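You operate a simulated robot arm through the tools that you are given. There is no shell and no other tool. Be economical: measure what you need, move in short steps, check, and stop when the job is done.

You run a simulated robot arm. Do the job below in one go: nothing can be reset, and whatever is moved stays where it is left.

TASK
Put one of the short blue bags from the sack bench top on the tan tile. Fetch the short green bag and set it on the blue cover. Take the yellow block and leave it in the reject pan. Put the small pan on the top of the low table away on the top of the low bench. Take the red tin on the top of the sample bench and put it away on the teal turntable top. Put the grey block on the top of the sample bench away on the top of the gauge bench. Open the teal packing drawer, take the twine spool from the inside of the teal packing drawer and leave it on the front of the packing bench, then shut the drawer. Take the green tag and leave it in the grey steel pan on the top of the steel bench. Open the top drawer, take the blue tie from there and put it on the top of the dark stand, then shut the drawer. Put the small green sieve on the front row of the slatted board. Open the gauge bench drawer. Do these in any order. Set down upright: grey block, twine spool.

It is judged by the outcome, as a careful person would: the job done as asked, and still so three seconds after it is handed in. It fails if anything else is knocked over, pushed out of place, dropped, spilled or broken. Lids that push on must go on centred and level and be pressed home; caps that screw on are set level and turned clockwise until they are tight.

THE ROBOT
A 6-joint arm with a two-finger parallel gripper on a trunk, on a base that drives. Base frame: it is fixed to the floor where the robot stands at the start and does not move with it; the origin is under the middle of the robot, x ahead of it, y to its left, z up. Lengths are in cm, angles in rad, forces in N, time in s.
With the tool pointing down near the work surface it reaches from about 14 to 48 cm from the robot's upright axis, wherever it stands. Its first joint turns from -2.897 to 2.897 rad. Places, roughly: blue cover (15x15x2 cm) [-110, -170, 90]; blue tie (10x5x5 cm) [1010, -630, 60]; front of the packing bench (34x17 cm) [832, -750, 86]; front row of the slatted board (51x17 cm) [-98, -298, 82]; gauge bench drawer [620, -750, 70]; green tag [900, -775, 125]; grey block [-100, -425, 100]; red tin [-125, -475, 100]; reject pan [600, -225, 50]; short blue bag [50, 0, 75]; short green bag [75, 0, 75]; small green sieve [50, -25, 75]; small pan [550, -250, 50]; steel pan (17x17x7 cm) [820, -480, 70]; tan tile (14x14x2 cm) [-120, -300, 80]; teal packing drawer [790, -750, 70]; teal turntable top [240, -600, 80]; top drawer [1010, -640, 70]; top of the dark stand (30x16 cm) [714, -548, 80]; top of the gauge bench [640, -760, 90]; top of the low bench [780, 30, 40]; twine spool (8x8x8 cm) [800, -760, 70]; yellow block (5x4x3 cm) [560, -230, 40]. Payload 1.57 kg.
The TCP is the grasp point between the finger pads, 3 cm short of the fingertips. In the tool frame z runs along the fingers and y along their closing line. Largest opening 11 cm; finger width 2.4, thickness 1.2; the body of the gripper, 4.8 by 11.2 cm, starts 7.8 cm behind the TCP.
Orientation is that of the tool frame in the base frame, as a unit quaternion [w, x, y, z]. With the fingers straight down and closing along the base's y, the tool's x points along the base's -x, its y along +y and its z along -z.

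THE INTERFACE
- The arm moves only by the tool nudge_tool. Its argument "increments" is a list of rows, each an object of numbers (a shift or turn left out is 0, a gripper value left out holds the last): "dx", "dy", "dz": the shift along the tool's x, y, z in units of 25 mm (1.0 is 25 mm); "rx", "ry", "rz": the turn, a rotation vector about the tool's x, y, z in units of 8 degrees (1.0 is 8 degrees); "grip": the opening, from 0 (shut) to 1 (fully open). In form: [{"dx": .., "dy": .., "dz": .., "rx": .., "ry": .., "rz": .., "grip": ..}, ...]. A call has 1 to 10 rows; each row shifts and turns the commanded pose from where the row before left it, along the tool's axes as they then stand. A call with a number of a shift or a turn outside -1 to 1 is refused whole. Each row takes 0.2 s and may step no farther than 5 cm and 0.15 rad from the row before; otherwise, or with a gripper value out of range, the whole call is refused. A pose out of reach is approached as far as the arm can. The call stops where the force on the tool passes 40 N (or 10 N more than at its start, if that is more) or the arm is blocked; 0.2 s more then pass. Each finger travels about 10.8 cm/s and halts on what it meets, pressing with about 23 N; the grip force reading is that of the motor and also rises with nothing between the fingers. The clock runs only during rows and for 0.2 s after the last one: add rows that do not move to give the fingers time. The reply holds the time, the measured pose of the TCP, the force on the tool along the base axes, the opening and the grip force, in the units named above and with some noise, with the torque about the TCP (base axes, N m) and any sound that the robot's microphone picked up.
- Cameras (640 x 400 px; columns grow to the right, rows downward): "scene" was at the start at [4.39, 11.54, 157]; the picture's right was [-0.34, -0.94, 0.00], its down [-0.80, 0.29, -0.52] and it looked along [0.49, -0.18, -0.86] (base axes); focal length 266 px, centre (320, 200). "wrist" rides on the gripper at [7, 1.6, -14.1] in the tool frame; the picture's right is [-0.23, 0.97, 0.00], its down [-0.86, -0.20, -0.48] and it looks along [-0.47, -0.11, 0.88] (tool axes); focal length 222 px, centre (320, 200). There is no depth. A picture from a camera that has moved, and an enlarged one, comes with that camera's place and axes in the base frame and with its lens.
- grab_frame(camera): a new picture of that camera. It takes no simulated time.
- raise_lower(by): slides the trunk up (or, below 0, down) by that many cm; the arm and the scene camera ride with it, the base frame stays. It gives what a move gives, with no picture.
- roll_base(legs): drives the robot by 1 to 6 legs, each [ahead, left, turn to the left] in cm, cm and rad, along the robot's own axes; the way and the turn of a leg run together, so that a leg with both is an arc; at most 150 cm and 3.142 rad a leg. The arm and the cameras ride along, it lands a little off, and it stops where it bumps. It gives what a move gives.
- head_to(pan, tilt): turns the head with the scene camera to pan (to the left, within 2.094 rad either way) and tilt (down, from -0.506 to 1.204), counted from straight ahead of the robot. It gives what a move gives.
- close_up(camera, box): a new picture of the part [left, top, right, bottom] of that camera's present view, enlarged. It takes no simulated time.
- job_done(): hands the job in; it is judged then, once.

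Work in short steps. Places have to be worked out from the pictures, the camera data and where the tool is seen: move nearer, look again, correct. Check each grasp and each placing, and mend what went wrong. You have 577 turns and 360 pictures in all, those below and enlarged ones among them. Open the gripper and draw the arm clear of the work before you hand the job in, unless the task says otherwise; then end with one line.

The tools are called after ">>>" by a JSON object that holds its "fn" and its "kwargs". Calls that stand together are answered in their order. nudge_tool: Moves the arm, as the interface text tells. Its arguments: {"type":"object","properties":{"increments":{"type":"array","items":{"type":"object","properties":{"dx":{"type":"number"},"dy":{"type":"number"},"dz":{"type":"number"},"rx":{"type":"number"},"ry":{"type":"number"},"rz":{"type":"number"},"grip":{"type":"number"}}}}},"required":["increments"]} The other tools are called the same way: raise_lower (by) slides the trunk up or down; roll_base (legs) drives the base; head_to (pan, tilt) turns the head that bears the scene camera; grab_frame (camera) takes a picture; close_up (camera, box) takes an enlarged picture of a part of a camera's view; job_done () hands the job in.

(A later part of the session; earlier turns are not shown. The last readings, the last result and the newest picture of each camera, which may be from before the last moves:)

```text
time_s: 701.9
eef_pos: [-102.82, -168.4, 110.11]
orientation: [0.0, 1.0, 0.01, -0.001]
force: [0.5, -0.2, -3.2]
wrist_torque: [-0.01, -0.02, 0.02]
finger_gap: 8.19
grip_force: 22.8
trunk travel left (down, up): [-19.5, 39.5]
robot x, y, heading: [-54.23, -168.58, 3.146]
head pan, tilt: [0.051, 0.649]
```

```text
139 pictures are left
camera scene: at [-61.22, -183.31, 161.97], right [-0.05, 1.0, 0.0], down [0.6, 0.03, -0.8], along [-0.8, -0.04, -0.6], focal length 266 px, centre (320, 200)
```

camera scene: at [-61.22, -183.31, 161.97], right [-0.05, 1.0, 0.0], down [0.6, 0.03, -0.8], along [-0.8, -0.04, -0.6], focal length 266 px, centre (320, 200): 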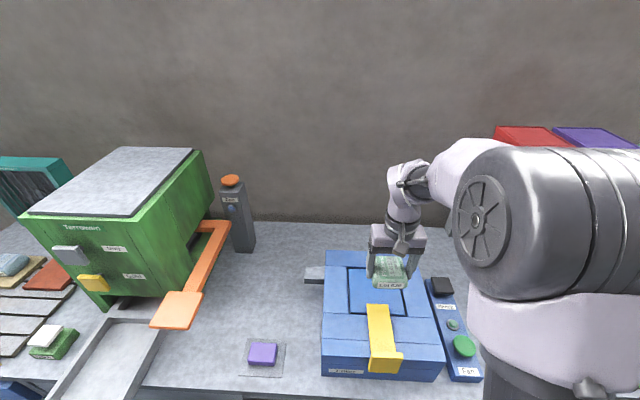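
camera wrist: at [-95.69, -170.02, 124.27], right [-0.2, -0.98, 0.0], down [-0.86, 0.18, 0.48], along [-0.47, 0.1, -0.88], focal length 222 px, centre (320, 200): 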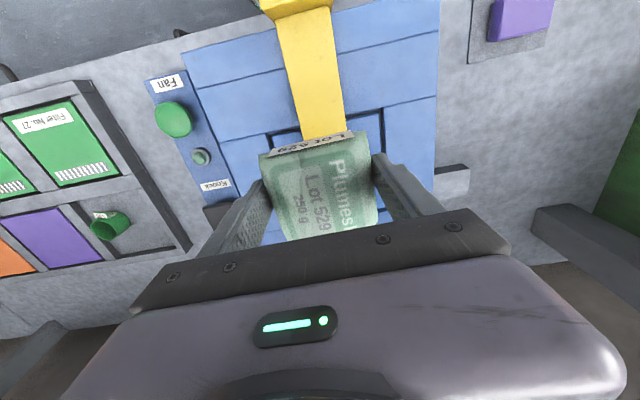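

>>> {"fn": "nudge_tool", "kwargs": {"increments": [{"dx": -0.9, "dy": 0.25}, {"dx": -0.9, "dy": 0.23}, {"dx": -0.9}, {"dz": 1}, {"dz": 1}, {"dz": 1}, {}]}}

>>> {"fn": "grab_frame", "kwargs": {"camera": "wrist"}}

>>> {"fn": "close_up", "kwargs": {"camera": "scene", "box": [300, 220, 460, 340]}}

```text
time_s: 703.5
eef_pos: [-109.41, -169.88, 102.42]
orientation: [0.0, 1.0, 0.011, -0.001]
force: [-0.2, -0.8, -2.5]
wrist_torque: [0.0, 0.0, 0.01]
finger_gap: 8.19
grip_force: 22.7
trunk travel left (down, up): [-19.5, 39.5]
robot x, y, heading: [-54.42, -168.67, 3.138]
head pan, tilt: [0.051, 0.649]
```

```text
138 pictures are left
camera wrist: at [-102.36, -171.35, 116.62], right [-0.21, -0.98, 0.0], down [-0.86, 0.18, 0.48], along [-0.47, 0.1, -0.88], focal length 222 px, centre (320, 200)
```

wrist: 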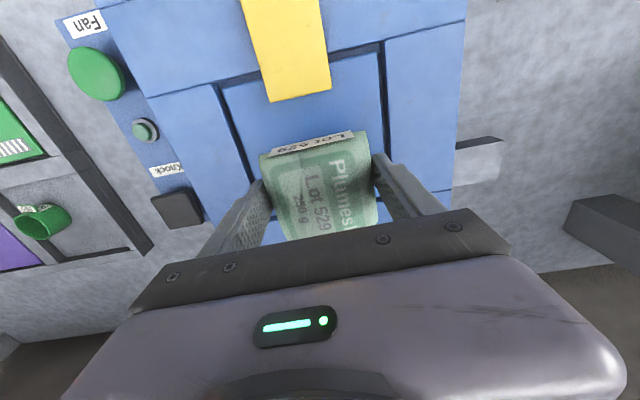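

```text
3.33 times, centred on (380, 280) of scene
camera zoom: at [-61.24, -183.31, 161.97], right [-0.05, 1.0, 0.0], down [0.6, 0.03, -0.8], along [-0.8, -0.04, -0.6], focal length 888 px, centre (120, -67)
```

zoom: 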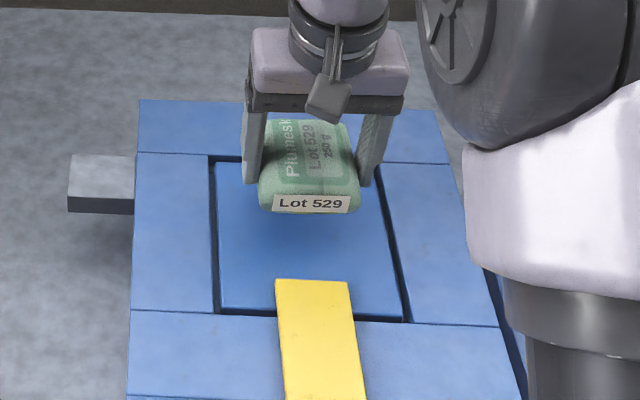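

>>> {"fn": "nudge_tool", "kwargs": {"increments": [{"dz": 0.8}, {"dz": 0.6}, {}]}}

>>> {"fn": "close_up", "kwargs": {"camera": "scene", "box": [300, 220, 460, 340]}}

```text
time_s: 704.2
eef_pos: [-109.57, -169.89, 99.15]
orientation: [0.0, 1.0, 0.011, -0.002]
force: [0.8, 0.0, -2.5]
wrist_torque: [-0.03, -0.07, -0.01]
finger_gap: 8.22
grip_force: 23.2
trunk travel left (down, up): [-19.5, 39.5]
robot x, y, heading: [-54.37, -168.87, 3.142]
head pan, tilt: [0.051, 0.649]
```

```text
3.33 times, centred on (380, 280) of scene
camera zoom: at [-61.25, -183.32, 161.97], right [-0.05, 1.0, 0.0], down [0.6, 0.03, -0.8], along [-0.8, -0.04, -0.6], focal length 888 px, centre (120, -67)
```

zoom: 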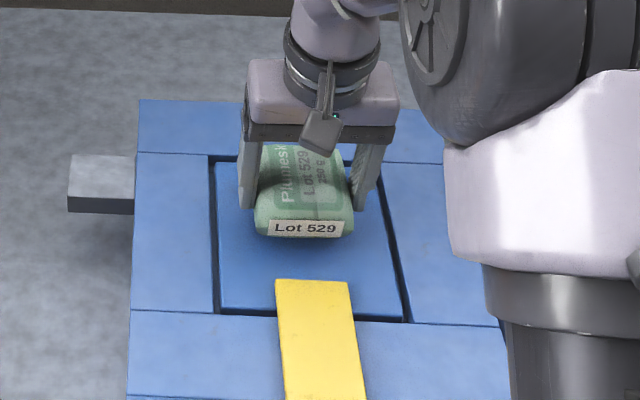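

>>> {"fn": "nudge_tool", "kwargs": {"increments": [{"dz": 0.25}, {}]}}

>>> {"fn": "nudge_tool", "kwargs": {"increments": [{"dz": 0.2}, {}]}}

```text
time_s: 704.9
eef_pos: [-109.51, -169.76, 98.37]
orientation: [-0.001, 1.0, 0.011, -0.003]
force: [-0.2, 0.5, -2.1]
wrist_torque: [0.03, -0.03, -0.03]
finger_gap: 8.19
grip_force: 23.2
trunk travel left (down, up): [-19.5, 39.5]
robot x, y, heading: [-54.52, -168.81, 3.141]
head pan, tilt: [0.051, 0.649]
```

```text
time_s: 705.5
eef_pos: [-109.59, -169.91, 98.08]
orientation: [0.0, 1.0, 0.011, 0.0]
force: [-0.4, 0.4, -1.5]
wrist_torque: [-0.02, -0.03, 0.0]
finger_gap: 8.18
grip_force: 23.0
trunk travel left (down, up): [-19.5, 39.5]
robot x, y, heading: [-54.79, -168.75, 3.143]
head pan, tilt: [0.051, 0.649]
```

>>> {"fn": "nudge_tool", "kwargs": {"increments": [{"dz": 0.2}, {}]}}

```text
time_s: 706.0
eef_pos: [-109.54, -169.88, 97.4]
orientation: [-0.002, 1.0, 0.012, -0.003]
force: [0.7, 0.4, -2.1]
wrist_torque: [0.01, -0.04, 0.0]
finger_gap: 8.16
grip_force: 23.1
trunk travel left (down, up): [-19.5, 39.5]
robot x, y, heading: [-54.39, -168.5, 3.146]
head pan, tilt: [0.051, 0.649]
```

>>> {"fn": "nudge_tool", "kwargs": {"increments": [{"dz": 0.2}, {}]}}

>>> {"fn": "close_up", "kwargs": {"camera": "scene", "box": [300, 220, 460, 340]}}

```text
time_s: 706.6
eef_pos: [-109.44, -169.84, 97.11]
orientation: [0.001, 1.0, 0.012, -0.003]
force: [-1.2, -1.3, 29.0]
wrist_torque: [-0.04, 0.37, 0.01]
finger_gap: 8.13
grip_force: 22.4
trunk travel left (down, up): [-19.5, 39.5]
robot x, y, heading: [-54.66, -168.73, 3.146]
head pan, tilt: [0.051, 0.649]
```

```text
3.33 times, centred on (380, 280) of scene
camera zoom: at [-61.05, -183.31, 162.0], right [-0.05, 1.0, 0.0], down [0.6, 0.03, -0.8], along [-0.8, -0.04, -0.6], focal length 888 px, centre (120, -67)
```

zoom: 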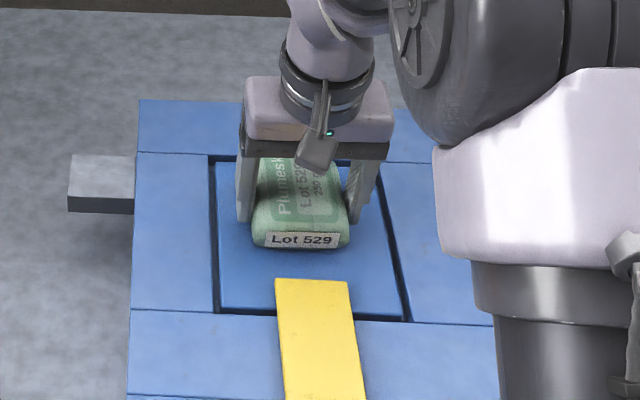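

Contact; releasing.

>>> {"fn": "nudge_tool", "kwargs": {"increments": [{"dz": -0.1}, {"grip": 1}, {}, {}, {"dz": -1}, {"dz": -1}, {"dz": -1}, {"dz": -1}, {"dz": -1}]}}

>>> {"fn": "close_up", "kwargs": {"camera": "scene", "box": [300, 220, 460, 340]}}

```text
time_s: 708.6
eef_pos: [-109.41, -169.92, 109.84]
orientation: [-0.001, 1.0, 0.011, -0.001]
force: [-0.2, 0.2, 0.2]
wrist_torque: [-0.02, 0.03, 0.0]
finger_gap: 11.0
grip_force: 0.0
trunk travel left (down, up): [-19.5, 39.5]
robot x, y, heading: [-54.71, -168.49, 3.14]
head pan, tilt: [0.051, 0.649]
```

```text
3.33 times, centred on (380, 280) of scene
camera zoom: at [-61.2, -183.31, 161.97], right [-0.05, 1.0, 0.0], down [0.6, 0.03, -0.8], along [-0.8, -0.04, -0.6], focal length 888 px, centre (120, -67)
```

zoom: 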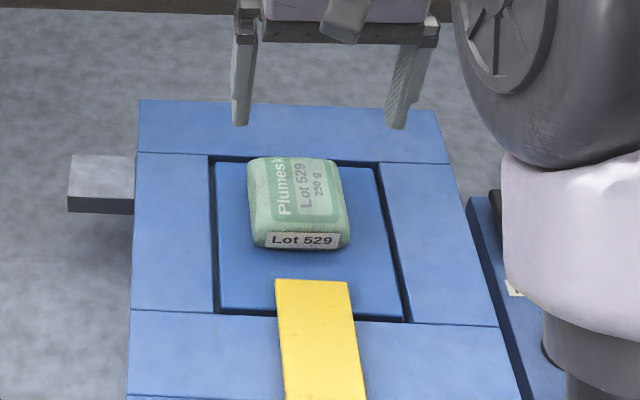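

Bag is on the cover. Going back for the small green sieve at ≈ (49,-28).

>>> {"fn": "nudge_tool", "kwargs": {"increments": [{"dx": 1}, {"dx": 1}, {"dx": 1}, {"dx": 1}, {"dx": 1}, {"dx": 1}, {"dx": 1}]}}

>>> {"fn": "roll_base", "kwargs": {"legs": [[-31, 0, 0], [0, 0, -1.57], [140, 0, 0], [0, 0, -1.57], [28, 0, 0]]}}

>>> {"fn": "head_to", "kwargs": {"pan": -0.15, "tilt": 0.85}}

>>> {"fn": "grab_frame", "kwargs": {"camera": "scene"}}

>>> {"fn": "grab_frame", "kwargs": {"camera": "wrist"}}

```text
time_s: 710.2
eef_pos: [-91.76, -169.63, 109.63]
orientation: [0.0, 1.0, 0.011, -0.001]
force: [0.1, -0.2, -0.1]
wrist_torque: [-0.02, 0.05, 0.04]
finger_gap: 10.99
grip_force: 0.1
trunk travel left (down, up): [-19.5, 39.5]
robot x, y, heading: [-54.69, -168.43, 3.141]
head pan, tilt: [0.051, 0.649]
```

```text
time_s: 728.1
eef_pos: [39.08, -28.55, 109.63]
orientation: [0.0, -0.011, 1.0, 0.0]
force: [0.7, -0.2, 0.4]
wrist_torque: [0.05, 0.03, 0.01]
finger_gap: 11.02
grip_force: 0.1
trunk travel left (down, up): [-19.5, 39.5]
robot x, y, heading: [1.75, -29.7, 0.003]
head pan, tilt: [0.051, 0.649]
```

```text
time_s: 728.8
eef_pos: [39.13, -28.57, 109.7]
orientation: [0.003, -0.012, 1.0, -0.001]
force: [-0.3, 0.4, 0.4]
wrist_torque: [0.03, 0.01, -0.02]
finger_gap: 11.02
grip_force: 0.0
trunk travel left (down, up): [-19.5, 39.5]
robot x, y, heading: [1.54, -29.39, 0.001]
head pan, tilt: [-0.15, 0.85]
```

```text
133 pictures are left
camera scene: at [7.47, -16.71, 160.31], right [-0.15, -0.99, 0.0], down [-0.74, 0.11, -0.66], along [0.65, -0.1, -0.75], focal length 266 px, centre (320, 200)
```

scene: 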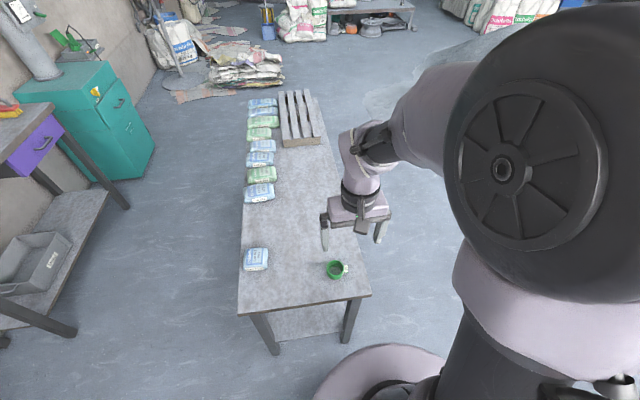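

```text
132 pictures are left
camera wrist: at [32.07, -27.06, 123.8], right [0.2, 0.98, 0.0], down [0.86, -0.18, 0.48], along [0.47, -0.1, -0.88], focal length 222 px, centre (320, 200)
```

wrist: 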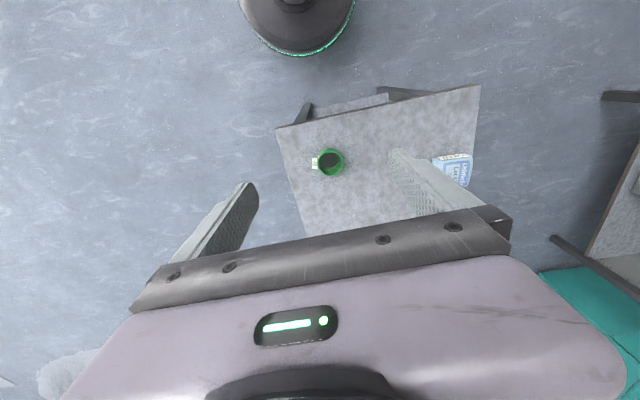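

Sieve at ≈ (48.7,-28.3) with a tab on its right side; I'll grip front-to-back. Moving over and rotating.

>>> {"fn": "nudge_tool", "kwargs": {"increments": [{"dx": -1, "rz": 1}, {"rz": 1}, {"rz": 1}, {"rz": 1}, {"rz": 1}, {"rz": 1}, {"rz": 1}, {"rz": 1}, {"rz": 1}, {"rz": 1}]}}

>>> {"fn": "nudge_tool", "kwargs": {"increments": [{"rz": 1}, {"rz": 0.25}, {"dy": 1}, {"dy": 1}, {"dy": 0.8}, {"dz": 1}, {"dz": 1}, {"dz": 1}, {"dz": 1}, {"dz": 1}]}}

>>> {"fn": "nudge_tool", "kwargs": {"increments": [{"dz": 1}, {"dz": 1}, {"dz": 1}, {}]}}

>>> {"fn": "grab_frame", "kwargs": {"camera": "wrist"}}

>>> {"fn": "close_up", "kwargs": {"camera": "scene", "box": [270, 200, 430, 320]}}

```text
time_s: 731.0
eef_pos: [41.55, -28.47, 109.71]
orientation: [0.002, 0.635, 0.773, 0.0]
force: [-1.0, 1.1, 0.5]
wrist_torque: [0.01, -0.01, -0.03]
finger_gap: 11.02
grip_force: 0.1
trunk travel left (down, up): [-19.5, 39.5]
robot x, y, heading: [1.67, -29.74, 0.001]
head pan, tilt: [-0.15, 0.85]
```

```text
time_s: 733.2
eef_pos: [48.69, -28.31, 97.23]
orientation: [0.002, 0.699, 0.715, 0.001]
force: [-0.4, -0.4, 0.3]
wrist_torque: [-0.02, -0.05, 0.02]
finger_gap: 10.99
grip_force: 0.1
trunk travel left (down, up): [-19.5, 39.5]
robot x, y, heading: [1.53, -29.16, 0.0]
head pan, tilt: [-0.15, 0.85]
```

```text
time_s: 734.2
eef_pos: [48.62, -28.35, 89.61]
orientation: [0.002, 0.699, 0.715, 0.001]
force: [0.1, 0.5, -0.3]
wrist_torque: [0.01, 0.03, 0.02]
finger_gap: 11.0
grip_force: 0.1
trunk travel left (down, up): [-19.5, 39.5]
robot x, y, heading: [1.73, -29.35, 0.004]
head pan, tilt: [-0.15, 0.85]
```

```text
131 pictures are left
camera wrist: at [50.1, -21.3, 103.82], right [0.98, -0.2, 0.0], down [-0.18, -0.86, 0.48], along [-0.1, -0.47, -0.88], focal length 222 px, centre (320, 200)
```

wrist: 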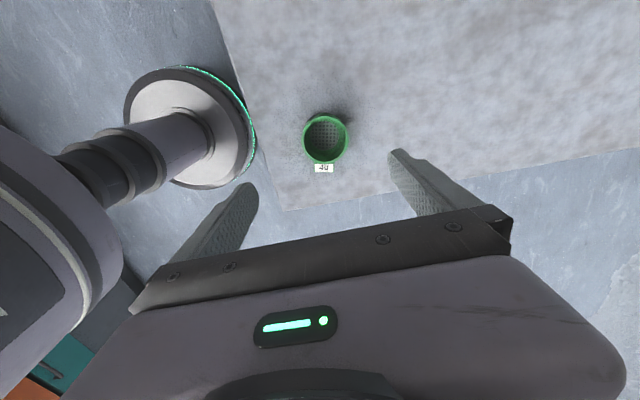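

```text
3.33 times, centred on (350, 260) of scene
camera zoom: at [7.46, -16.71, 160.31], right [-0.15, -0.99, 0.0], down [-0.74, 0.11, -0.66], along [0.65, -0.1, -0.75], focal length 888 px, centre (220, 0)
```

zoom: 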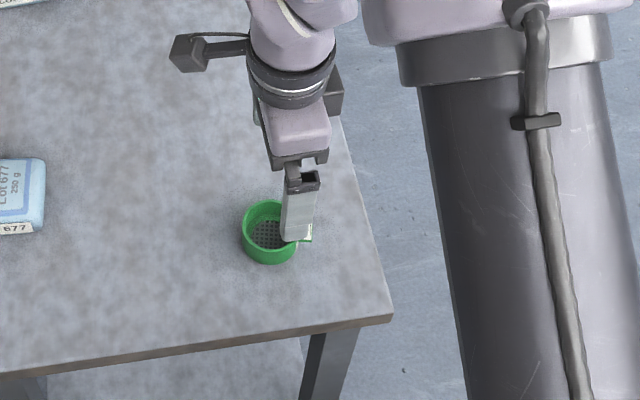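

>>> {"fn": "nudge_tool", "kwargs": {"increments": [{"dy": 0.2, "grip": 0.85}, {"dz": 1}, {"dz": 1}, {"dz": 1}, {"dz": 1}, {"dz": 1}, {}]}}

>>> {"fn": "grab_frame", "kwargs": {"camera": "wrist"}}

>>> {"fn": "close_up", "kwargs": {"camera": "scene", "box": [270, 200, 430, 320]}}

```text
time_s: 735.8
eef_pos: [49.18, -28.39, 77.23]
orientation: [0.002, 0.699, 0.715, 0.001]
force: [0.1, -0.1, 0.2]
wrist_torque: [-0.03, -0.01, 0.02]
finger_gap: 9.38
grip_force: 0.0
trunk travel left (down, up): [-19.5, 39.5]
robot x, y, heading: [1.72, -29.28, -0.002]
head pan, tilt: [-0.15, 0.85]
```

```text
129 pictures are left
camera wrist: at [50.62, -21.32, 91.37], right [0.98, -0.2, 0.0], down [-0.18, -0.86, 0.48], along [-0.1, -0.47, -0.88], focal length 222 px, centre (320, 200)
```

wrist: 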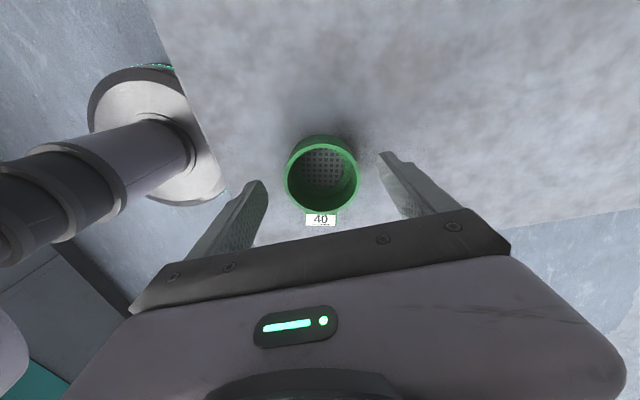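

```text
3.33 times, centred on (350, 260) of scene
camera zoom: at [7.46, -16.71, 160.31], right [-0.15, -0.99, 0.0], down [-0.74, 0.11, -0.66], along [0.65, -0.1, -0.75], focal length 888 px, centre (220, 0)
```

zoom: 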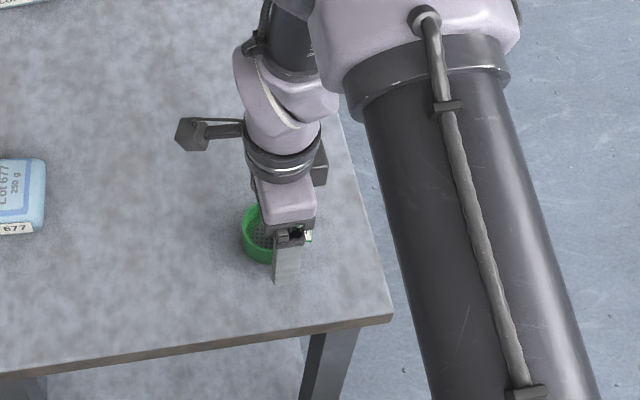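

>>> {"fn": "nudge_tool", "kwargs": {"increments": [{"dz": 0.4}, {"dz": 0.3}, {}]}}

>>> {"fn": "nudge_tool", "kwargs": {"increments": [{"dz": 0.25}, {}]}}

```text
time_s: 736.6
eef_pos: [49.08, -28.3, 75.52]
orientation: [0.002, 0.699, 0.715, 0.0]
force: [-1.1, 0.3, -0.3]
wrist_torque: [0.0, 0.03, 0.0]
finger_gap: 9.35
grip_force: 0.0
trunk travel left (down, up): [-19.5, 39.5]
robot x, y, heading: [1.71, -28.99, 0.002]
head pan, tilt: [-0.15, 0.85]
```

```text
time_s: 737.2
eef_pos: [49.06, -28.34, 75.04]
orientation: [0.003, 0.699, 0.716, 0.001]
force: [0.3, -0.5, 30.7]
wrist_torque: [0.06, 1.62, 0.05]
finger_gap: 9.32
grip_force: 0.0
trunk travel left (down, up): [-19.5, 39.5]
robot x, y, heading: [1.59, -29.28, -0.002]
head pan, tilt: [-0.15, 0.85]
```

>>> {"fn": "nudge_tool", "kwargs": {"increments": [{"dz": -0.2}, {"grip": 0}, {}, {}, {}, {"dz": -0.5}, {"dz": -1}, {"dz": -1}]}}

>>> {"fn": "grab_frame", "kwargs": {"camera": "wrist"}}

```text
time_s: 739.0
eef_pos: [49.12, -28.42, 81.47]
orientation: [0.001, 0.699, 0.715, 0.0]
force: [-0.9, -0.1, 0.5]
wrist_torque: [0.0, -0.01, -0.02]
finger_gap: 5.79
grip_force: 23.1
trunk travel left (down, up): [-19.5, 39.5]
robot x, y, heading: [1.7, -29.38, 0.001]
head pan, tilt: [-0.15, 0.85]
```

```text
127 pictures are left
camera wrist: at [50.62, -21.35, 95.68], right [0.98, -0.2, 0.0], down [-0.18, -0.86, 0.48], along [-0.1, -0.47, -0.88], focal length 222 px, centre (320, 200)
```

wrist: 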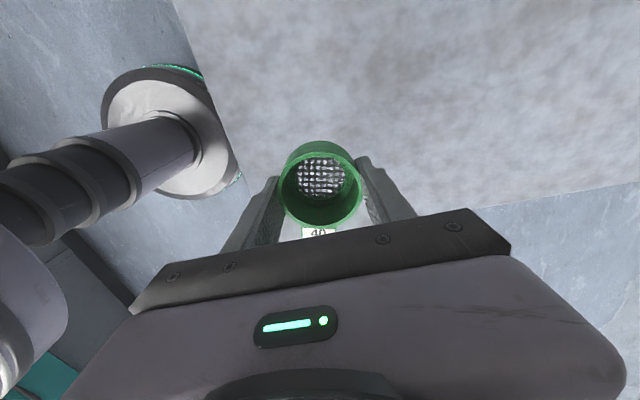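

Sieve gripped. Carrying it to the slatted board's front row.

>>> {"fn": "nudge_tool", "kwargs": {"increments": [{"dz": -1}, {"dz": -1}, {"dz": -1}, {"dz": -1}, {"dz": -1}, {"dz": -1}, {"dz": -1}, {"dz": -1}, {"dy": -1}, {"dy": -1}]}}

>>> {"fn": "roll_base", "kwargs": {"legs": [[-27, 0, 0], [0, 0, -1.57], [145, 0, 0], [124, 0, 0], [0, 0, -1.57]]}}

>>> {"fn": "head_to", "kwargs": {"pan": 0.1, "tilt": 0.75}}

>>> {"fn": "grab_frame", "kwargs": {"camera": "scene"}}

```text
time_s: 741.2
eef_pos: [44.09, -28.47, 101.56]
orientation: [0.002, 0.699, 0.715, 0.001]
force: [-1.0, 0.4, -1.3]
wrist_torque: [-0.01, 0.0, -0.01]
finger_gap: 5.78
grip_force: 23.5
trunk travel left (down, up): [-19.5, 39.5]
robot x, y, heading: [1.52, -29.2, -0.002]
head pan, tilt: [-0.15, 0.85]
```

```text
time_s: 763.4
eef_pos: [-68.22, -298.1, 101.51]
orientation: [0.001, 0.713, -0.701, -0.002]
force: [-0.1, 0.4, -1.7]
wrist_torque: [-0.01, -0.01, 0.05]
finger_gap: 5.79
grip_force: 23.0
trunk travel left (down, up): [-19.5, 39.5]
robot x, y, heading: [-25.85, -297.25, 3.14]
head pan, tilt: [-0.15, 0.85]
```

```text
time_s: 764.2
eef_pos: [-68.14, -297.96, 101.48]
orientation: [0.001, 0.712, -0.702, -0.002]
force: [-0.2, -0.2, -0.6]
wrist_torque: [-0.02, 0.0, 0.0]
finger_gap: 5.78
grip_force: 24.1
trunk travel left (down, up): [-19.5, 39.5]
robot x, y, heading: [-25.68, -297.21, 3.137]
head pan, tilt: [0.099, 0.75]
```

```text
126 pictures are left
camera scene: at [-32.08, -312.4, 161.11], right [-0.09, 1.0, 0.0], down [0.68, 0.06, -0.73], along [-0.73, -0.07, -0.68], focal length 266 px, centre (320, 200)
```

scene: 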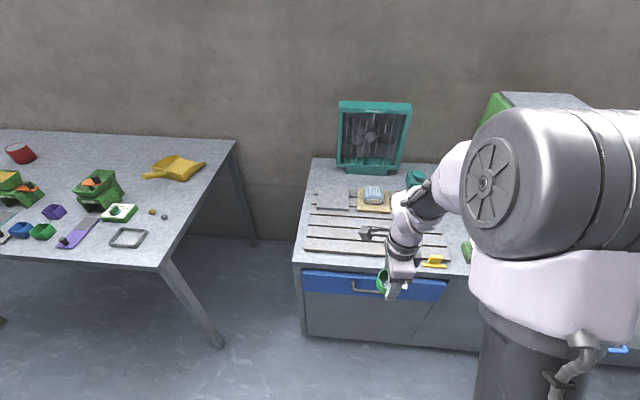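

>>> {"fn": "roll_base", "kwargs": {"legs": [[30, 3, 0]]}}

>>> {"fn": "grab_frame", "kwargs": {"camera": "wrist"}}

>>> {"fn": "grab_frame", "kwargs": {"camera": "scene"}}

```text
time_s: 766.2
eef_pos: [-98.37, -300.92, 101.6]
orientation: [0.0, 0.713, -0.701, -0.001]
force: [-0.3, 0.6, -0.3]
wrist_torque: [0.0, -0.05, -0.04]
finger_gap: 5.78
grip_force: 23.4
trunk travel left (down, up): [-19.5, 39.5]
robot x, y, heading: [-56.03, -300.44, 3.134]
head pan, tilt: [0.099, 0.75]
```

```text
125 pictures are left
camera wrist: at [-99.78, -307.91, 115.66], right [-0.98, 0.21, 0.0], down [0.19, 0.86, 0.48], along [0.1, 0.47, -0.88], focal length 222 px, centre (320, 200)
```

wrist: 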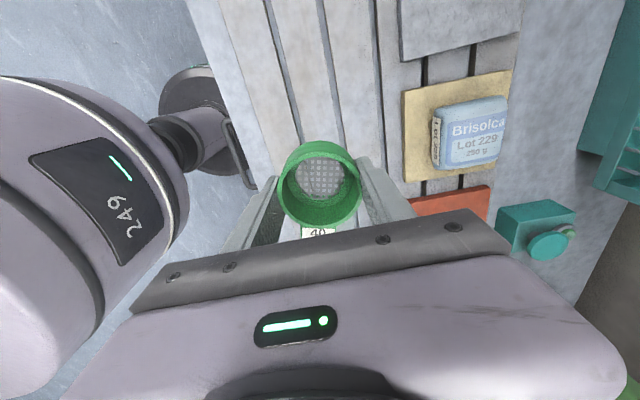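

```text
124 pictures are left
camera scene: at [-62.27, -315.21, 161.1], right [-0.09, 1.0, 0.0], down [0.68, 0.06, -0.73], along [-0.73, -0.07, -0.68], focal length 266 px, centre (320, 200)
```

scene: 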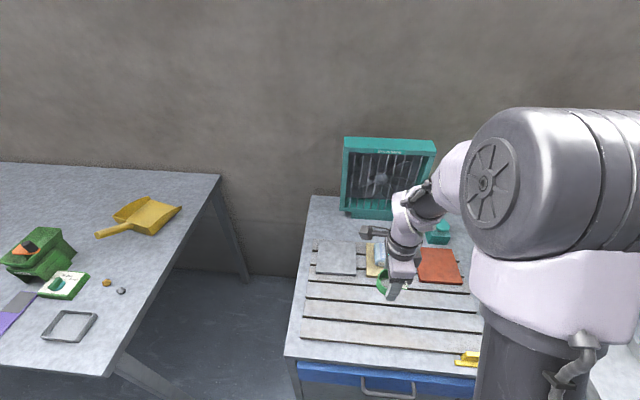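

Over the front row. Lowering.

>>> {"fn": "nudge_tool", "kwargs": {"increments": [{"dz": 1}, {"dz": 1}, {"dz": 1}, {"dz": 1}, {"dz": 1}, {"dz": 0.8}, {}]}}

>>> {"fn": "close_up", "kwargs": {"camera": "scene", "box": [320, 220, 480, 360]}}

```text
time_s: 767.8
eef_pos: [-98.34, -300.91, 87.03]
orientation: [0.0, 0.713, -0.701, -0.002]
force: [-0.7, 0.6, 0.0]
wrist_torque: [0.02, 0.01, 0.02]
finger_gap: 5.76
grip_force: 23.0
trunk travel left (down, up): [-19.5, 39.5]
robot x, y, heading: [-55.69, -300.41, 3.139]
head pan, tilt: [0.099, 0.75]
```

```text
2.86 times, centred on (400, 290) of scene
camera zoom: at [-62.17, -315.2, 161.11], right [-0.09, 1.0, 0.0], down [0.68, 0.06, -0.73], along [-0.73, -0.07, -0.68], focal length 761 px, centre (91, -57)
```

zoom: 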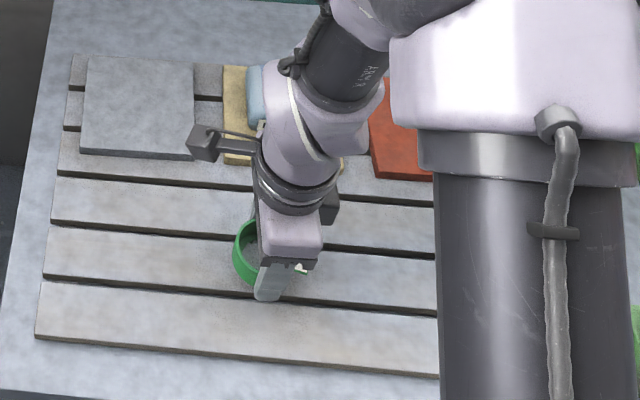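

>>> {"fn": "nudge_tool", "kwargs": {"increments": [{"dz": 0.4}, {}]}}

>>> {"fn": "nudge_tool", "kwargs": {"increments": [{"dz": 0.3}, {}]}}

```text
time_s: 768.4
eef_pos: [-98.5, -300.94, 86.05]
orientation: [0.001, 0.713, -0.702, -0.002]
force: [-0.7, -0.3, -1.0]
wrist_torque: [-0.03, -0.01, 0.03]
finger_gap: 5.79
grip_force: 22.9
trunk travel left (down, up): [-19.5, 39.5]
robot x, y, heading: [-55.81, -300.35, 3.133]
head pan, tilt: [0.099, 0.75]
```

```text
time_s: 769.0
eef_pos: [-98.34, -300.94, 85.29]
orientation: [0.001, 0.713, -0.702, -0.003]
force: [-0.6, 1.1, -0.2]
wrist_torque: [-0.03, 0.0, -0.01]
finger_gap: 5.77
grip_force: 23.1
trunk travel left (down, up): [-19.5, 39.5]
robot x, y, heading: [-56.02, -300.59, 3.135]
head pan, tilt: [0.099, 0.75]
```

>>> {"fn": "nudge_tool", "kwargs": {"increments": [{"dz": 0.2}, {}]}}

>>> {"fn": "nudge_tool", "kwargs": {"increments": [{"dz": 0.15}, {}]}}

```text
time_s: 769.5
eef_pos: [-98.34, -300.96, 84.97]
orientation: [0.001, 0.713, -0.701, -0.002]
force: [3.0, 0.8, 24.9]
wrist_torque: [-0.01, -0.9, -0.02]
finger_gap: 5.76
grip_force: 22.8
trunk travel left (down, up): [-19.5, 39.5]
robot x, y, heading: [-55.72, -300.28, 3.136]
head pan, tilt: [0.099, 0.75]
stopped in row 2: the force on the tool passed its limit at 43 N (the readings are from after the stop); the commanded pose is now the measured one
```

```text
time_s: 769.8
eef_pos: [-98.33, -301.0, 85.02]
orientation: [0.002, 0.712, -0.702, -0.002]
force: [4.4, 0.7, 28.7]
wrist_torque: [-0.07, -1.08, 0.06]
finger_gap: 5.77
grip_force: 23.5
trunk travel left (down, up): [-19.5, 39.5]
robot x, y, heading: [-55.78, -300.56, 3.132]
head pan, tilt: [0.099, 0.75]
stopped in row 1: the force on the tool passed its limit at 50 N (the readings are from after the stop); the commanded pose is now the measured one
```

Contact. Releasing and rising.

>>> {"fn": "nudge_tool", "kwargs": {"increments": [{"dz": -0.1}, {"grip": 0.85}, {}, {}, {"dz": -0.5}, {"dz": -1}, {"dz": -1}, {"dz": -1}, {"dz": -1}, {"dz": -1}]}}

>>> {"fn": "grab_frame", "kwargs": {"camera": "wrist"}}

>>> {"fn": "close_up", "kwargs": {"camera": "scene", "box": [320, 220, 480, 360]}}

```text
time_s: 772.0
eef_pos: [-98.4, -300.92, 98.79]
orientation: [0.001, 0.713, -0.701, -0.002]
force: [-0.6, 0.2, 0.0]
wrist_torque: [0.01, 0.03, 0.0]
finger_gap: 9.35
grip_force: 0.1
trunk travel left (down, up): [-19.5, 39.5]
robot x, y, heading: [-55.7, -300.31, 3.132]
head pan, tilt: [0.099, 0.75]
```

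```text
122 pictures are left
camera wrist: at [-99.84, -307.88, 113.02], right [-0.98, 0.21, 0.01], down [0.19, 0.86, 0.48], along [0.1, 0.47, -0.88], focal length 222 px, centre (320, 200)
```

wrist: 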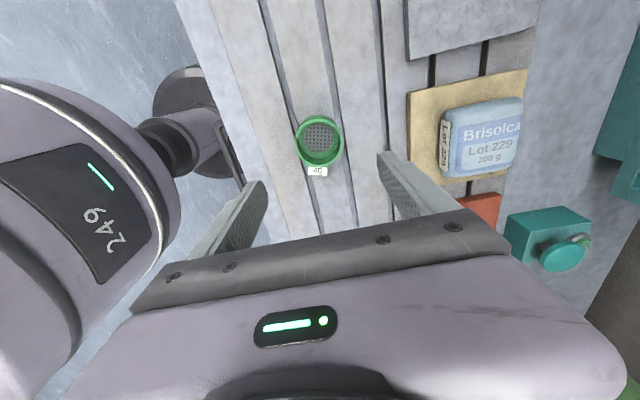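

```text
2.86 times, centred on (400, 290) of scene
camera zoom: at [-62.13, -315.2, 161.11], right [-0.09, 1.0, 0.0], down [0.68, 0.06, -0.73], along [-0.73, -0.07, -0.68], focal length 761 px, centre (91, -57)
```

zoom: 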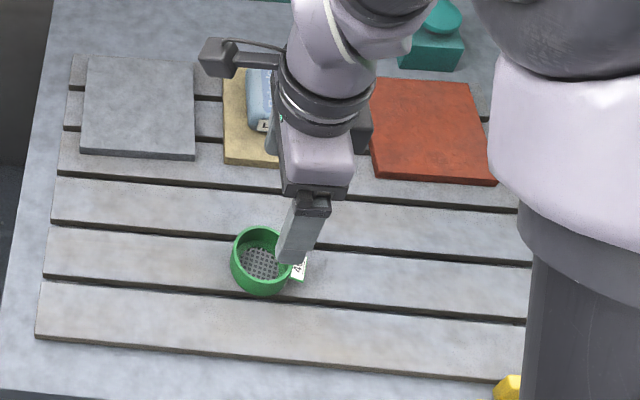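

Sieve set on the front row. Now the red tin on the sample bench (~(-126,-465)). Retracting, restoring wrist, sliding left.

>>> {"fn": "nudge_tool", "kwargs": {"increments": [{"dz": -1}, {"dy": -1}, {"dy": -1}, {"rz": -1}, {"rz": -1}, {"rz": -1}, {"rz": -1}, {"rz": -1}, {"rz": -1}, {"rz": -1}]}}

>>> {"fn": "nudge_tool", "kwargs": {"increments": [{"rz": -1}, {"rz": -1}, {"rz": -1}, {"rz": -1}, {"rz": -0.25, "grip": 1}]}}

>>> {"fn": "roll_base", "kwargs": {"legs": [[-20, 0, 0], [0, 146, 0.005]]}}

>>> {"fn": "raise_lower", "kwargs": {"by": 12}}

>>> {"fn": "head_to", "kwargs": {"pan": 0.1, "tilt": 0.65}}

>>> {"fn": "grab_frame", "kwargs": {"camera": "scene"}}

```text
time_s: 774.2
eef_pos: [-93.36, -300.86, 101.38]
orientation: [0.0, 0.959, -0.285, -0.002]
force: [0.1, 0.9, -1.5]
wrist_torque: [0.02, -0.01, 0.0]
finger_gap: 9.34
grip_force: 0.1
trunk travel left (down, up): [-19.5, 39.5]
robot x, y, heading: [-56.04, -300.1, 3.132]
head pan, tilt: [0.099, 0.75]
```

```text
time_s: 775.4
eef_pos: [-93.32, -300.76, 101.44]
orientation: [-0.001, 1.0, 0.008, -0.004]
force: [0.5, 0.7, -0.2]
wrist_torque: [-0.01, 0.01, -0.02]
finger_gap: 11.0
grip_force: 0.1
trunk travel left (down, up): [-19.5, 39.5]
robot x, y, heading: [-55.77, -300.41, 3.131]
head pan, tilt: [0.099, 0.75]
```

```text
time_s: 783.9
eef_pos: [-74.38, -447.8, 101.4]
orientation: [0.0, 1.0, 0.009, -0.003]
force: [-0.1, -0.2, 0.5]
wrist_torque: [0.04, 0.02, -0.02]
finger_gap: 11.01
grip_force: 0.0
trunk travel left (down, up): [-19.5, 39.5]
robot x, y, heading: [-37.17, -446.9, 3.136]
head pan, tilt: [0.099, 0.75]
```

```text
time_s: 785.4
eef_pos: [-74.43, -447.83, 113.34]
orientation: [-0.001, 1.0, 0.009, -0.003]
force: [-0.3, 0.1, 0.2]
wrist_torque: [-0.01, -0.02, -0.02]
finger_gap: 11.02
grip_force: 0.0
trunk travel left (down, up): [-31.5, 27.5]
robot x, y, heading: [-36.65, -447.29, 3.142]
head pan, tilt: [0.099, 0.75]
```

```text
time_s: 786.1
eef_pos: [-74.42, -447.84, 113.47]
orientation: [-0.001, 1.0, 0.009, -0.003]
force: [-0.3, 1.1, -0.9]
wrist_torque: [-0.01, -0.01, -0.01]
finger_gap: 11.01
grip_force: 0.1
trunk travel left (down, up): [-31.5, 27.5]
robot x, y, heading: [-37.13, -446.6, 3.142]
head pan, tilt: [0.099, 0.649]
```

```text
120 pictures are left
camera scene: at [-43.53, -462.06, 173.96], right [-0.1, 1.0, 0.0], down [0.6, 0.06, -0.8], along [-0.79, -0.08, -0.6], focal length 266 px, centre (320, 200)
```

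scene: 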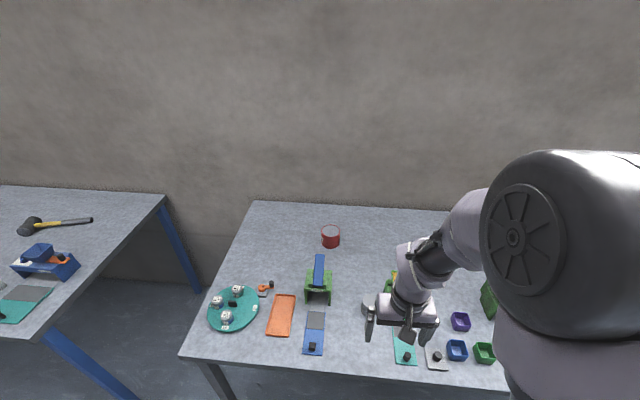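

>>> {"fn": "roll_base", "kwargs": {"legs": [[19, 10, 0]]}}

>>> {"fn": "nudge_tool", "kwargs": {"increments": [{"dx": -1, "dy": 0.3}, {"dx": -1, "dy": 0.3}, {"dx": -1, "dy": 0.3}, {"dx": -1, "dy": 0.3}, {"dx": -1, "dy": 0.3}, {"dx": -1, "dy": 0.3}, {"dx": -1, "dy": 0.3}, {"dx": -1, "dy": 0.3}, {"dx": -1, "dy": 0.3}, {"dx": -1, "dy": 0.3}]}}

>>> {"fn": "grab_frame", "kwargs": {"camera": "scene"}}

>>> {"fn": "grab_frame", "kwargs": {"camera": "wrist"}}

```text
time_s: 787.7
eef_pos: [-93.49, -457.81, 113.33]
orientation: [-0.001, 1.0, 0.009, -0.002]
force: [-0.4, 0.5, -0.3]
wrist_torque: [0.0, -0.01, 0.0]
finger_gap: 10.99
grip_force: 0.0
trunk travel left (down, up): [-31.5, 27.5]
robot x, y, heading: [-55.77, -456.9, 3.136]
head pan, tilt: [0.099, 0.649]
```

```text
time_s: 789.9
eef_pos: [-118.4, -465.84, 113.43]
orientation: [0.0, 1.0, 0.009, -0.003]
force: [0.5, -0.3, -0.1]
wrist_torque: [0.01, -0.03, -0.03]
finger_gap: 10.97
grip_force: 0.0
trunk travel left (down, up): [-31.5, 27.5]
robot x, y, heading: [-55.62, -457.26, 3.14]
head pan, tilt: [0.099, 0.649]
```

```text
119 pictures are left
camera scene: at [-62.56, -472.07, 173.96], right [-0.1, 1.0, 0.0], down [0.6, 0.06, -0.8], along [-0.79, -0.08, -0.61], focal length 266 px, centre (320, 200)
```

scene: 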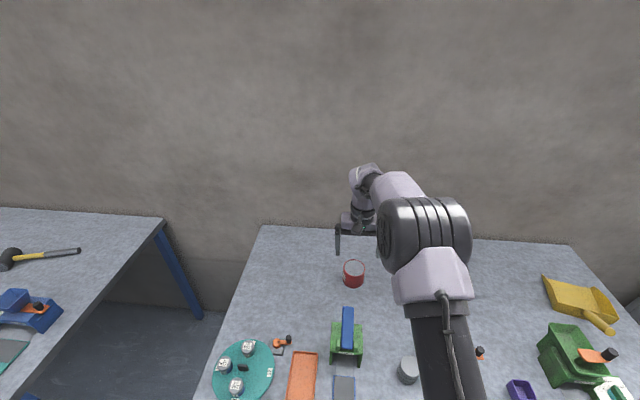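

```text
118 pictures are left
camera wrist: at [-111.21, -467.24, 127.57], right [-0.21, -0.98, 0.0], down [-0.86, 0.18, 0.48], along [-0.47, 0.1, -0.88], focal length 222 px, centre (320, 200)
```

wrist: 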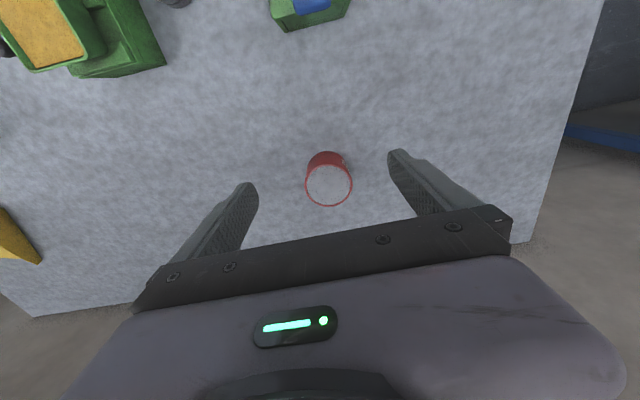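

>>> {"fn": "nudge_tool", "kwargs": {"increments": [{"dx": -1, "dy": -0.2}, {"dx": -1}, {"dx": -1}, {"dz": 1}, {"dz": 1}, {"dz": 1}, {"dz": 1}, {}]}}

>>> {"fn": "grab_frame", "kwargs": {"camera": "wrist"}}

>>> {"fn": "grab_frame", "kwargs": {"camera": "scene"}}

```text
time_s: 791.7
eef_pos: [-124.56, -465.42, 103.43]
orientation: [-0.001, 1.0, 0.011, -0.003]
force: [-1.6, -0.6, 0.2]
wrist_torque: [0.01, -0.01, -0.03]
finger_gap: 10.98
grip_force: 0.2
out of reach, approached as far as the arm can: row 3
trunk travel left (down, up): [-31.5, 27.5]
robot x, y, heading: [-55.72, -457.18, 3.14]
head pan, tilt: [0.099, 0.649]
```

```text
117 pictures are left
camera wrist: at [-117.45, -466.92, 117.54], right [-0.21, -0.98, 0.0], down [-0.86, 0.18, 0.48], along [-0.47, 0.1, -0.88], focal length 222 px, centre (320, 200)
```

wrist: 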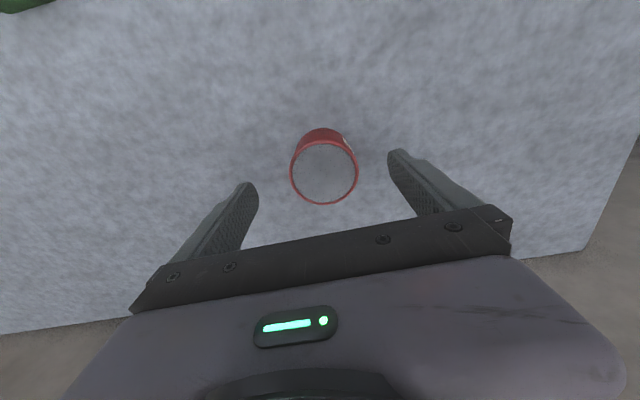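

```text
116 pictures are left
camera scene: at [-62.43, -472.04, 173.97], right [-0.1, 1.0, 0.0], down [0.6, 0.06, -0.8], along [-0.79, -0.08, -0.6], focal length 266 px, centre (320, 200)
```

scene: 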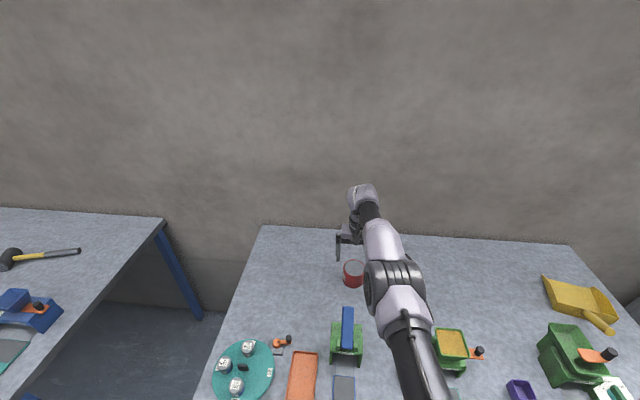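

>>> {"fn": "roll_base", "kwargs": {"legs": [[1.5, 0, 0]]}}

>>> {"fn": "raise_lower", "kwargs": {"by": -6}}

>>> {"fn": "grab_frame", "kwargs": {"camera": "wrist"}}

>>> {"fn": "close_up", "kwargs": {"camera": "scene", "box": [290, 180, 450, 340]}}

```text
time_s: 792.5
eef_pos: [-126.3, -465.49, 103.32]
orientation: [0.0, 1.0, 0.01, -0.003]
force: [-0.1, 0.2, -0.2]
wrist_torque: [0.01, -0.05, 0.0]
finger_gap: 10.99
grip_force: 0.2
trunk travel left (down, up): [-31.5, 27.5]
robot x, y, heading: [-57.11, -456.78, 3.138]
head pan, tilt: [0.099, 0.649]
```

```text
time_s: 793.5
eef_pos: [-126.1, -465.39, 97.62]
orientation: [-0.002, 1.0, 0.01, -0.003]
force: [0.0, 0.6, -0.6]
wrist_torque: [0.0, -0.02, -0.02]
finger_gap: 11.02
grip_force: 0.0
trunk travel left (down, up): [-25.5, 33.5]
robot x, y, heading: [-57.1, -456.53, 3.138]
head pan, tilt: [0.099, 0.649]
```

```text
115 pictures are left
camera wrist: at [-118.95, -466.92, 111.58], right [-0.21, -0.98, 0.0], down [-0.86, 0.18, 0.48], along [-0.47, 0.1, -0.88], focal length 222 px, centre (320, 200)
```

wrist: 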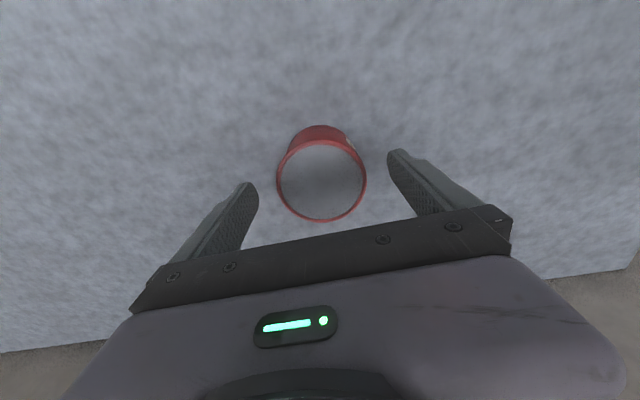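

```text
2.50 times, centred on (370, 260) of scene
camera zoom: at [-63.93, -472.03, 167.98], right [-0.1, 1.0, 0.0], down [0.6, 0.06, -0.8], along [-0.79, -0.08, -0.6], focal length 666 px, centre (195, 50)
```

zoom: 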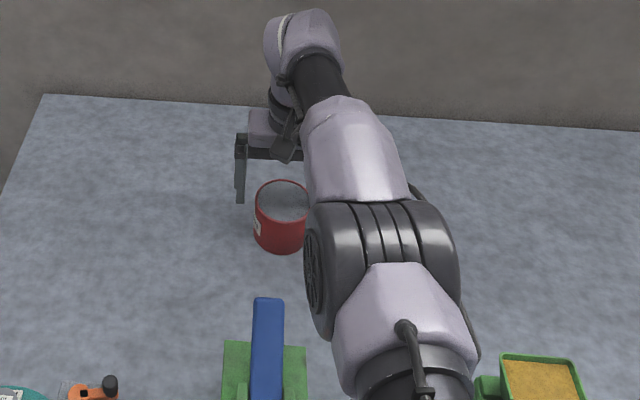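

>>> {"fn": "raise_lower", "kwargs": {"by": -5}}

>>> {"fn": "grab_frame", "kwargs": {"camera": "wrist"}}

```text
time_s: 794.4
eef_pos: [-126.11, -465.46, 92.23]
orientation: [-0.001, 1.0, 0.01, -0.003]
force: [0.4, 0.9, -0.2]
wrist_torque: [0.03, -0.04, 0.03]
finger_gap: 11.0
grip_force: 0.1
trunk travel left (down, up): [-20.5, 38.5]
robot x, y, heading: [-57.18, -456.63, 3.138]
head pan, tilt: [0.099, 0.649]
```

```text
113 pictures are left
camera wrist: at [-118.96, -466.92, 106.57], right [-0.21, -0.98, 0.0], down [-0.86, 0.18, 0.48], along [-0.47, 0.1, -0.88], focal length 222 px, centre (320, 200)
```

wrist: 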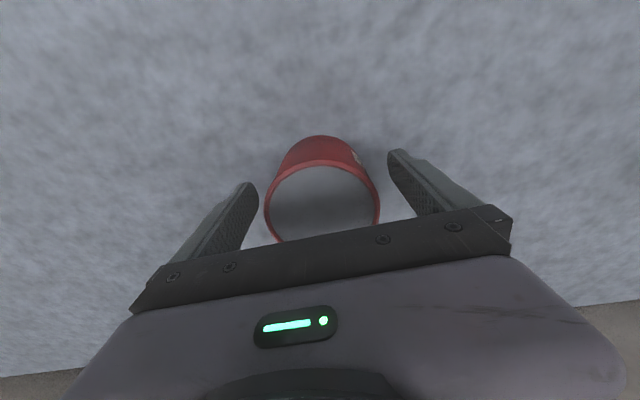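

>>> {"fn": "nudge_tool", "kwargs": {"increments": [{"grip": 0}, {}, {}, {}, {}]}}

>>> {"fn": "raise_lower", "kwargs": {"by": 4}}

>>> {"fn": "grab_frame", "kwargs": {"camera": "wrist"}}

```text
time_s: 795.6
eef_pos: [-126.13, -465.52, 92.49]
orientation: [-0.001, 1.0, 0.01, -0.003]
force: [-1.8, -0.2, 3.0]
wrist_torque: [-0.11, 0.01, 0.0]
finger_gap: 7.83
grip_force: 22.5
trunk travel left (down, up): [-20.5, 38.5]
robot x, y, heading: [-57.19, -456.94, 3.14]
head pan, tilt: [0.099, 0.649]
```

```text
time_s: 796.5
eef_pos: [-126.2, -465.39, 96.41]
orientation: [-0.001, 1.0, 0.01, -0.002]
force: [0.4, 0.5, -3.3]
wrist_torque: [0.0, -0.05, 0.02]
finger_gap: 7.84
grip_force: 22.5
trunk travel left (down, up): [-24.5, 34.5]
robot x, y, heading: [-57.07, -457.01, 3.135]
head pan, tilt: [0.099, 0.649]
```

```text
112 pictures are left
camera wrist: at [-119.0, -466.93, 110.5], right [-0.21, -0.98, 0.0], down [-0.86, 0.18, 0.48], along [-0.47, 0.1, -0.88], focal length 222 px, centre (320, 200)
```

wrist: 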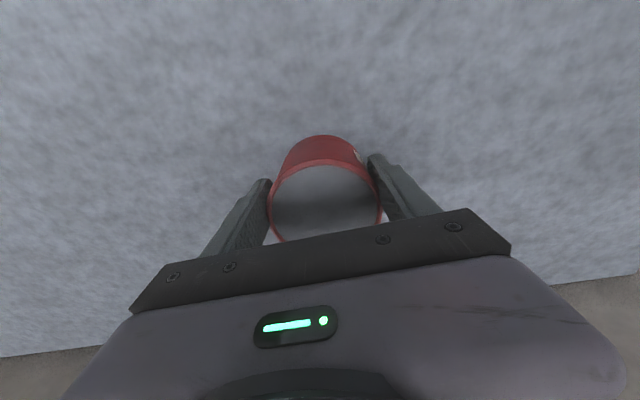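

>>> {"fn": "raise_lower", "kwargs": {"by": 22}}

>>> {"fn": "nudge_tool", "kwargs": {"increments": [{"dx": 1}, {"dx": 1}, {"dx": 1}, {"dx": 1}, {"dx": 1}, {"dx": 1}, {"dx": 1}, {"dx": 1}, {"dx": 1}, {"dx": 1}]}}

>>> {"fn": "roll_base", "kwargs": {"legs": [[-40, 0, 0]]}}

>>> {"fn": "head_to", "kwargs": {"pan": 2.05, "tilt": 0.4}}

>>> {"fn": "grab_frame", "kwargs": {"camera": "scene"}}

```text
time_s: 798.8
eef_pos: [-126.14, -465.36, 118.33]
orientation: [-0.001, 1.0, 0.01, -0.003]
force: [0.0, 0.1, -3.4]
wrist_torque: [-0.04, -0.06, -0.01]
finger_gap: 7.82
grip_force: 23.1
trunk travel left (down, up): [-46.5, 12.5]
robot x, y, heading: [-57.34, -457.33, 3.139]
head pan, tilt: [0.099, 0.649]
```

```text
time_s: 801.0
eef_pos: [-101.04, -465.01, 118.31]
orientation: [-0.001, 1.0, 0.01, -0.004]
force: [0.4, -0.4, -3.0]
wrist_torque: [-0.01, -0.08, -0.01]
finger_gap: 7.83
grip_force: 22.9
trunk travel left (down, up): [-46.5, 12.5]
robot x, y, heading: [-57.04, -457.14, 3.137]
head pan, tilt: [0.099, 0.649]
```

```text
time_s: 803.5
eef_pos: [-61.33, -465.22, 118.25]
orientation: [-0.001, 1.0, 0.01, -0.002]
force: [-0.2, 0.0, -4.4]
wrist_torque: [0.02, -0.01, 0.0]
finger_gap: 7.82
grip_force: 22.5
trunk travel left (down, up): [-46.5, 12.5]
robot x, y, heading: [-17.59, -457.16, 3.142]
head pan, tilt: [0.099, 0.649]
```

```text
time_s: 805.4
eef_pos: [-61.53, -465.19, 118.38]
orientation: [-0.001, 1.0, 0.011, -0.002]
force: [-0.8, -0.1, -3.2]
wrist_torque: [0.01, -0.02, 0.0]
finger_gap: 7.83
grip_force: 23.1
trunk travel left (down, up): [-46.5, 12.5]
robot x, y, heading: [-18.02, -457.55, 3.141]
head pan, tilt: [2.051, 0.4]
```

```text
111 pictures are left
camera scene: at [-11.38, -479.5, 191.22], right [-0.89, -0.46, 0.0], down [-0.18, 0.35, -0.92], along [0.42, -0.82, -0.39], focal length 266 px, centre (320, 200)
```

scene: 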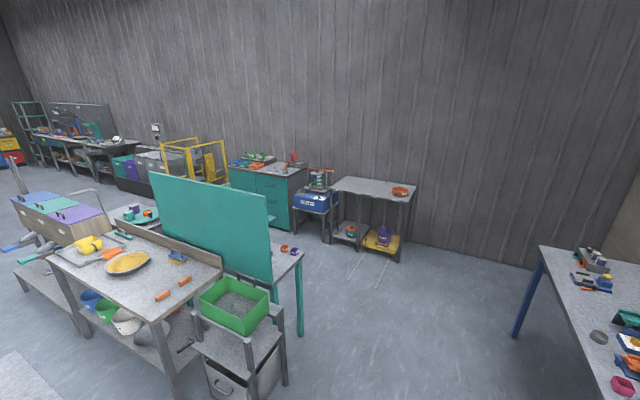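

Going round the island's end to the back corridor to reach the turntable at (240,-597).

>>> {"fn": "roll_base", "kwargs": {"legs": [[0, 0, 1.57], [100, 25, 0], [112, 0, 0], [0, 0, 1.57], [100, 0, 0]]}}

>>> {"fn": "head_to", "kwargs": {"pan": 0.6, "tilt": 0.4}}

>>> {"fn": "grab_frame", "kwargs": {"camera": "scene"}}

```text
time_s: 828.4
eef_pos: [149.05, -661.69, 118.32]
orientation: [0.002, -0.01, 1.0, 0.0]
force: [0.3, -0.5, -3.4]
wrist_torque: [-0.04, 0.05, -0.03]
finger_gap: 7.81
grip_force: 22.6
trunk travel left (down, up): [-46.5, 12.5]
robot x, y, heading: [104.79, -669.55, -0.005]
head pan, tilt: [2.051, 0.4]
```

```text
time_s: 830.0
eef_pos: [148.96, -661.72, 118.34]
orientation: [0.003, -0.01, 1.0, -0.001]
force: [0.3, -0.1, -2.6]
wrist_torque: [0.03, 0.02, 0.0]
finger_gap: 7.8
grip_force: 22.9
trunk travel left (down, up): [-46.5, 12.5]
robot x, y, heading: [105.22, -670.15, -0.002]
head pan, tilt: [0.6, 0.4]
```

```text
110 pictures are left
camera scene: at [110.93, -650.66, 191.22], right [0.56, -0.83, 0.0], down [-0.32, -0.22, -0.92], along [0.76, 0.52, -0.39], focal length 266 px, centre (320, 200)
```

scene: 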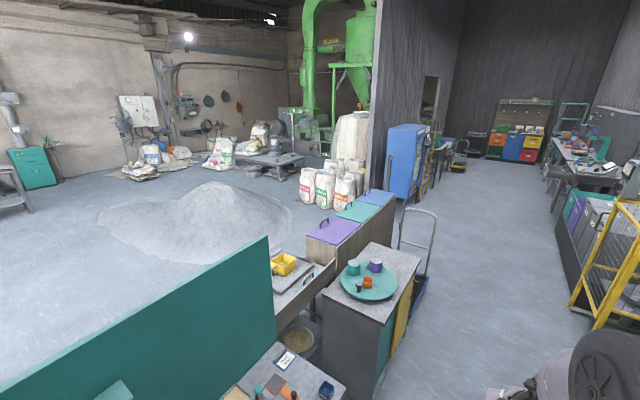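

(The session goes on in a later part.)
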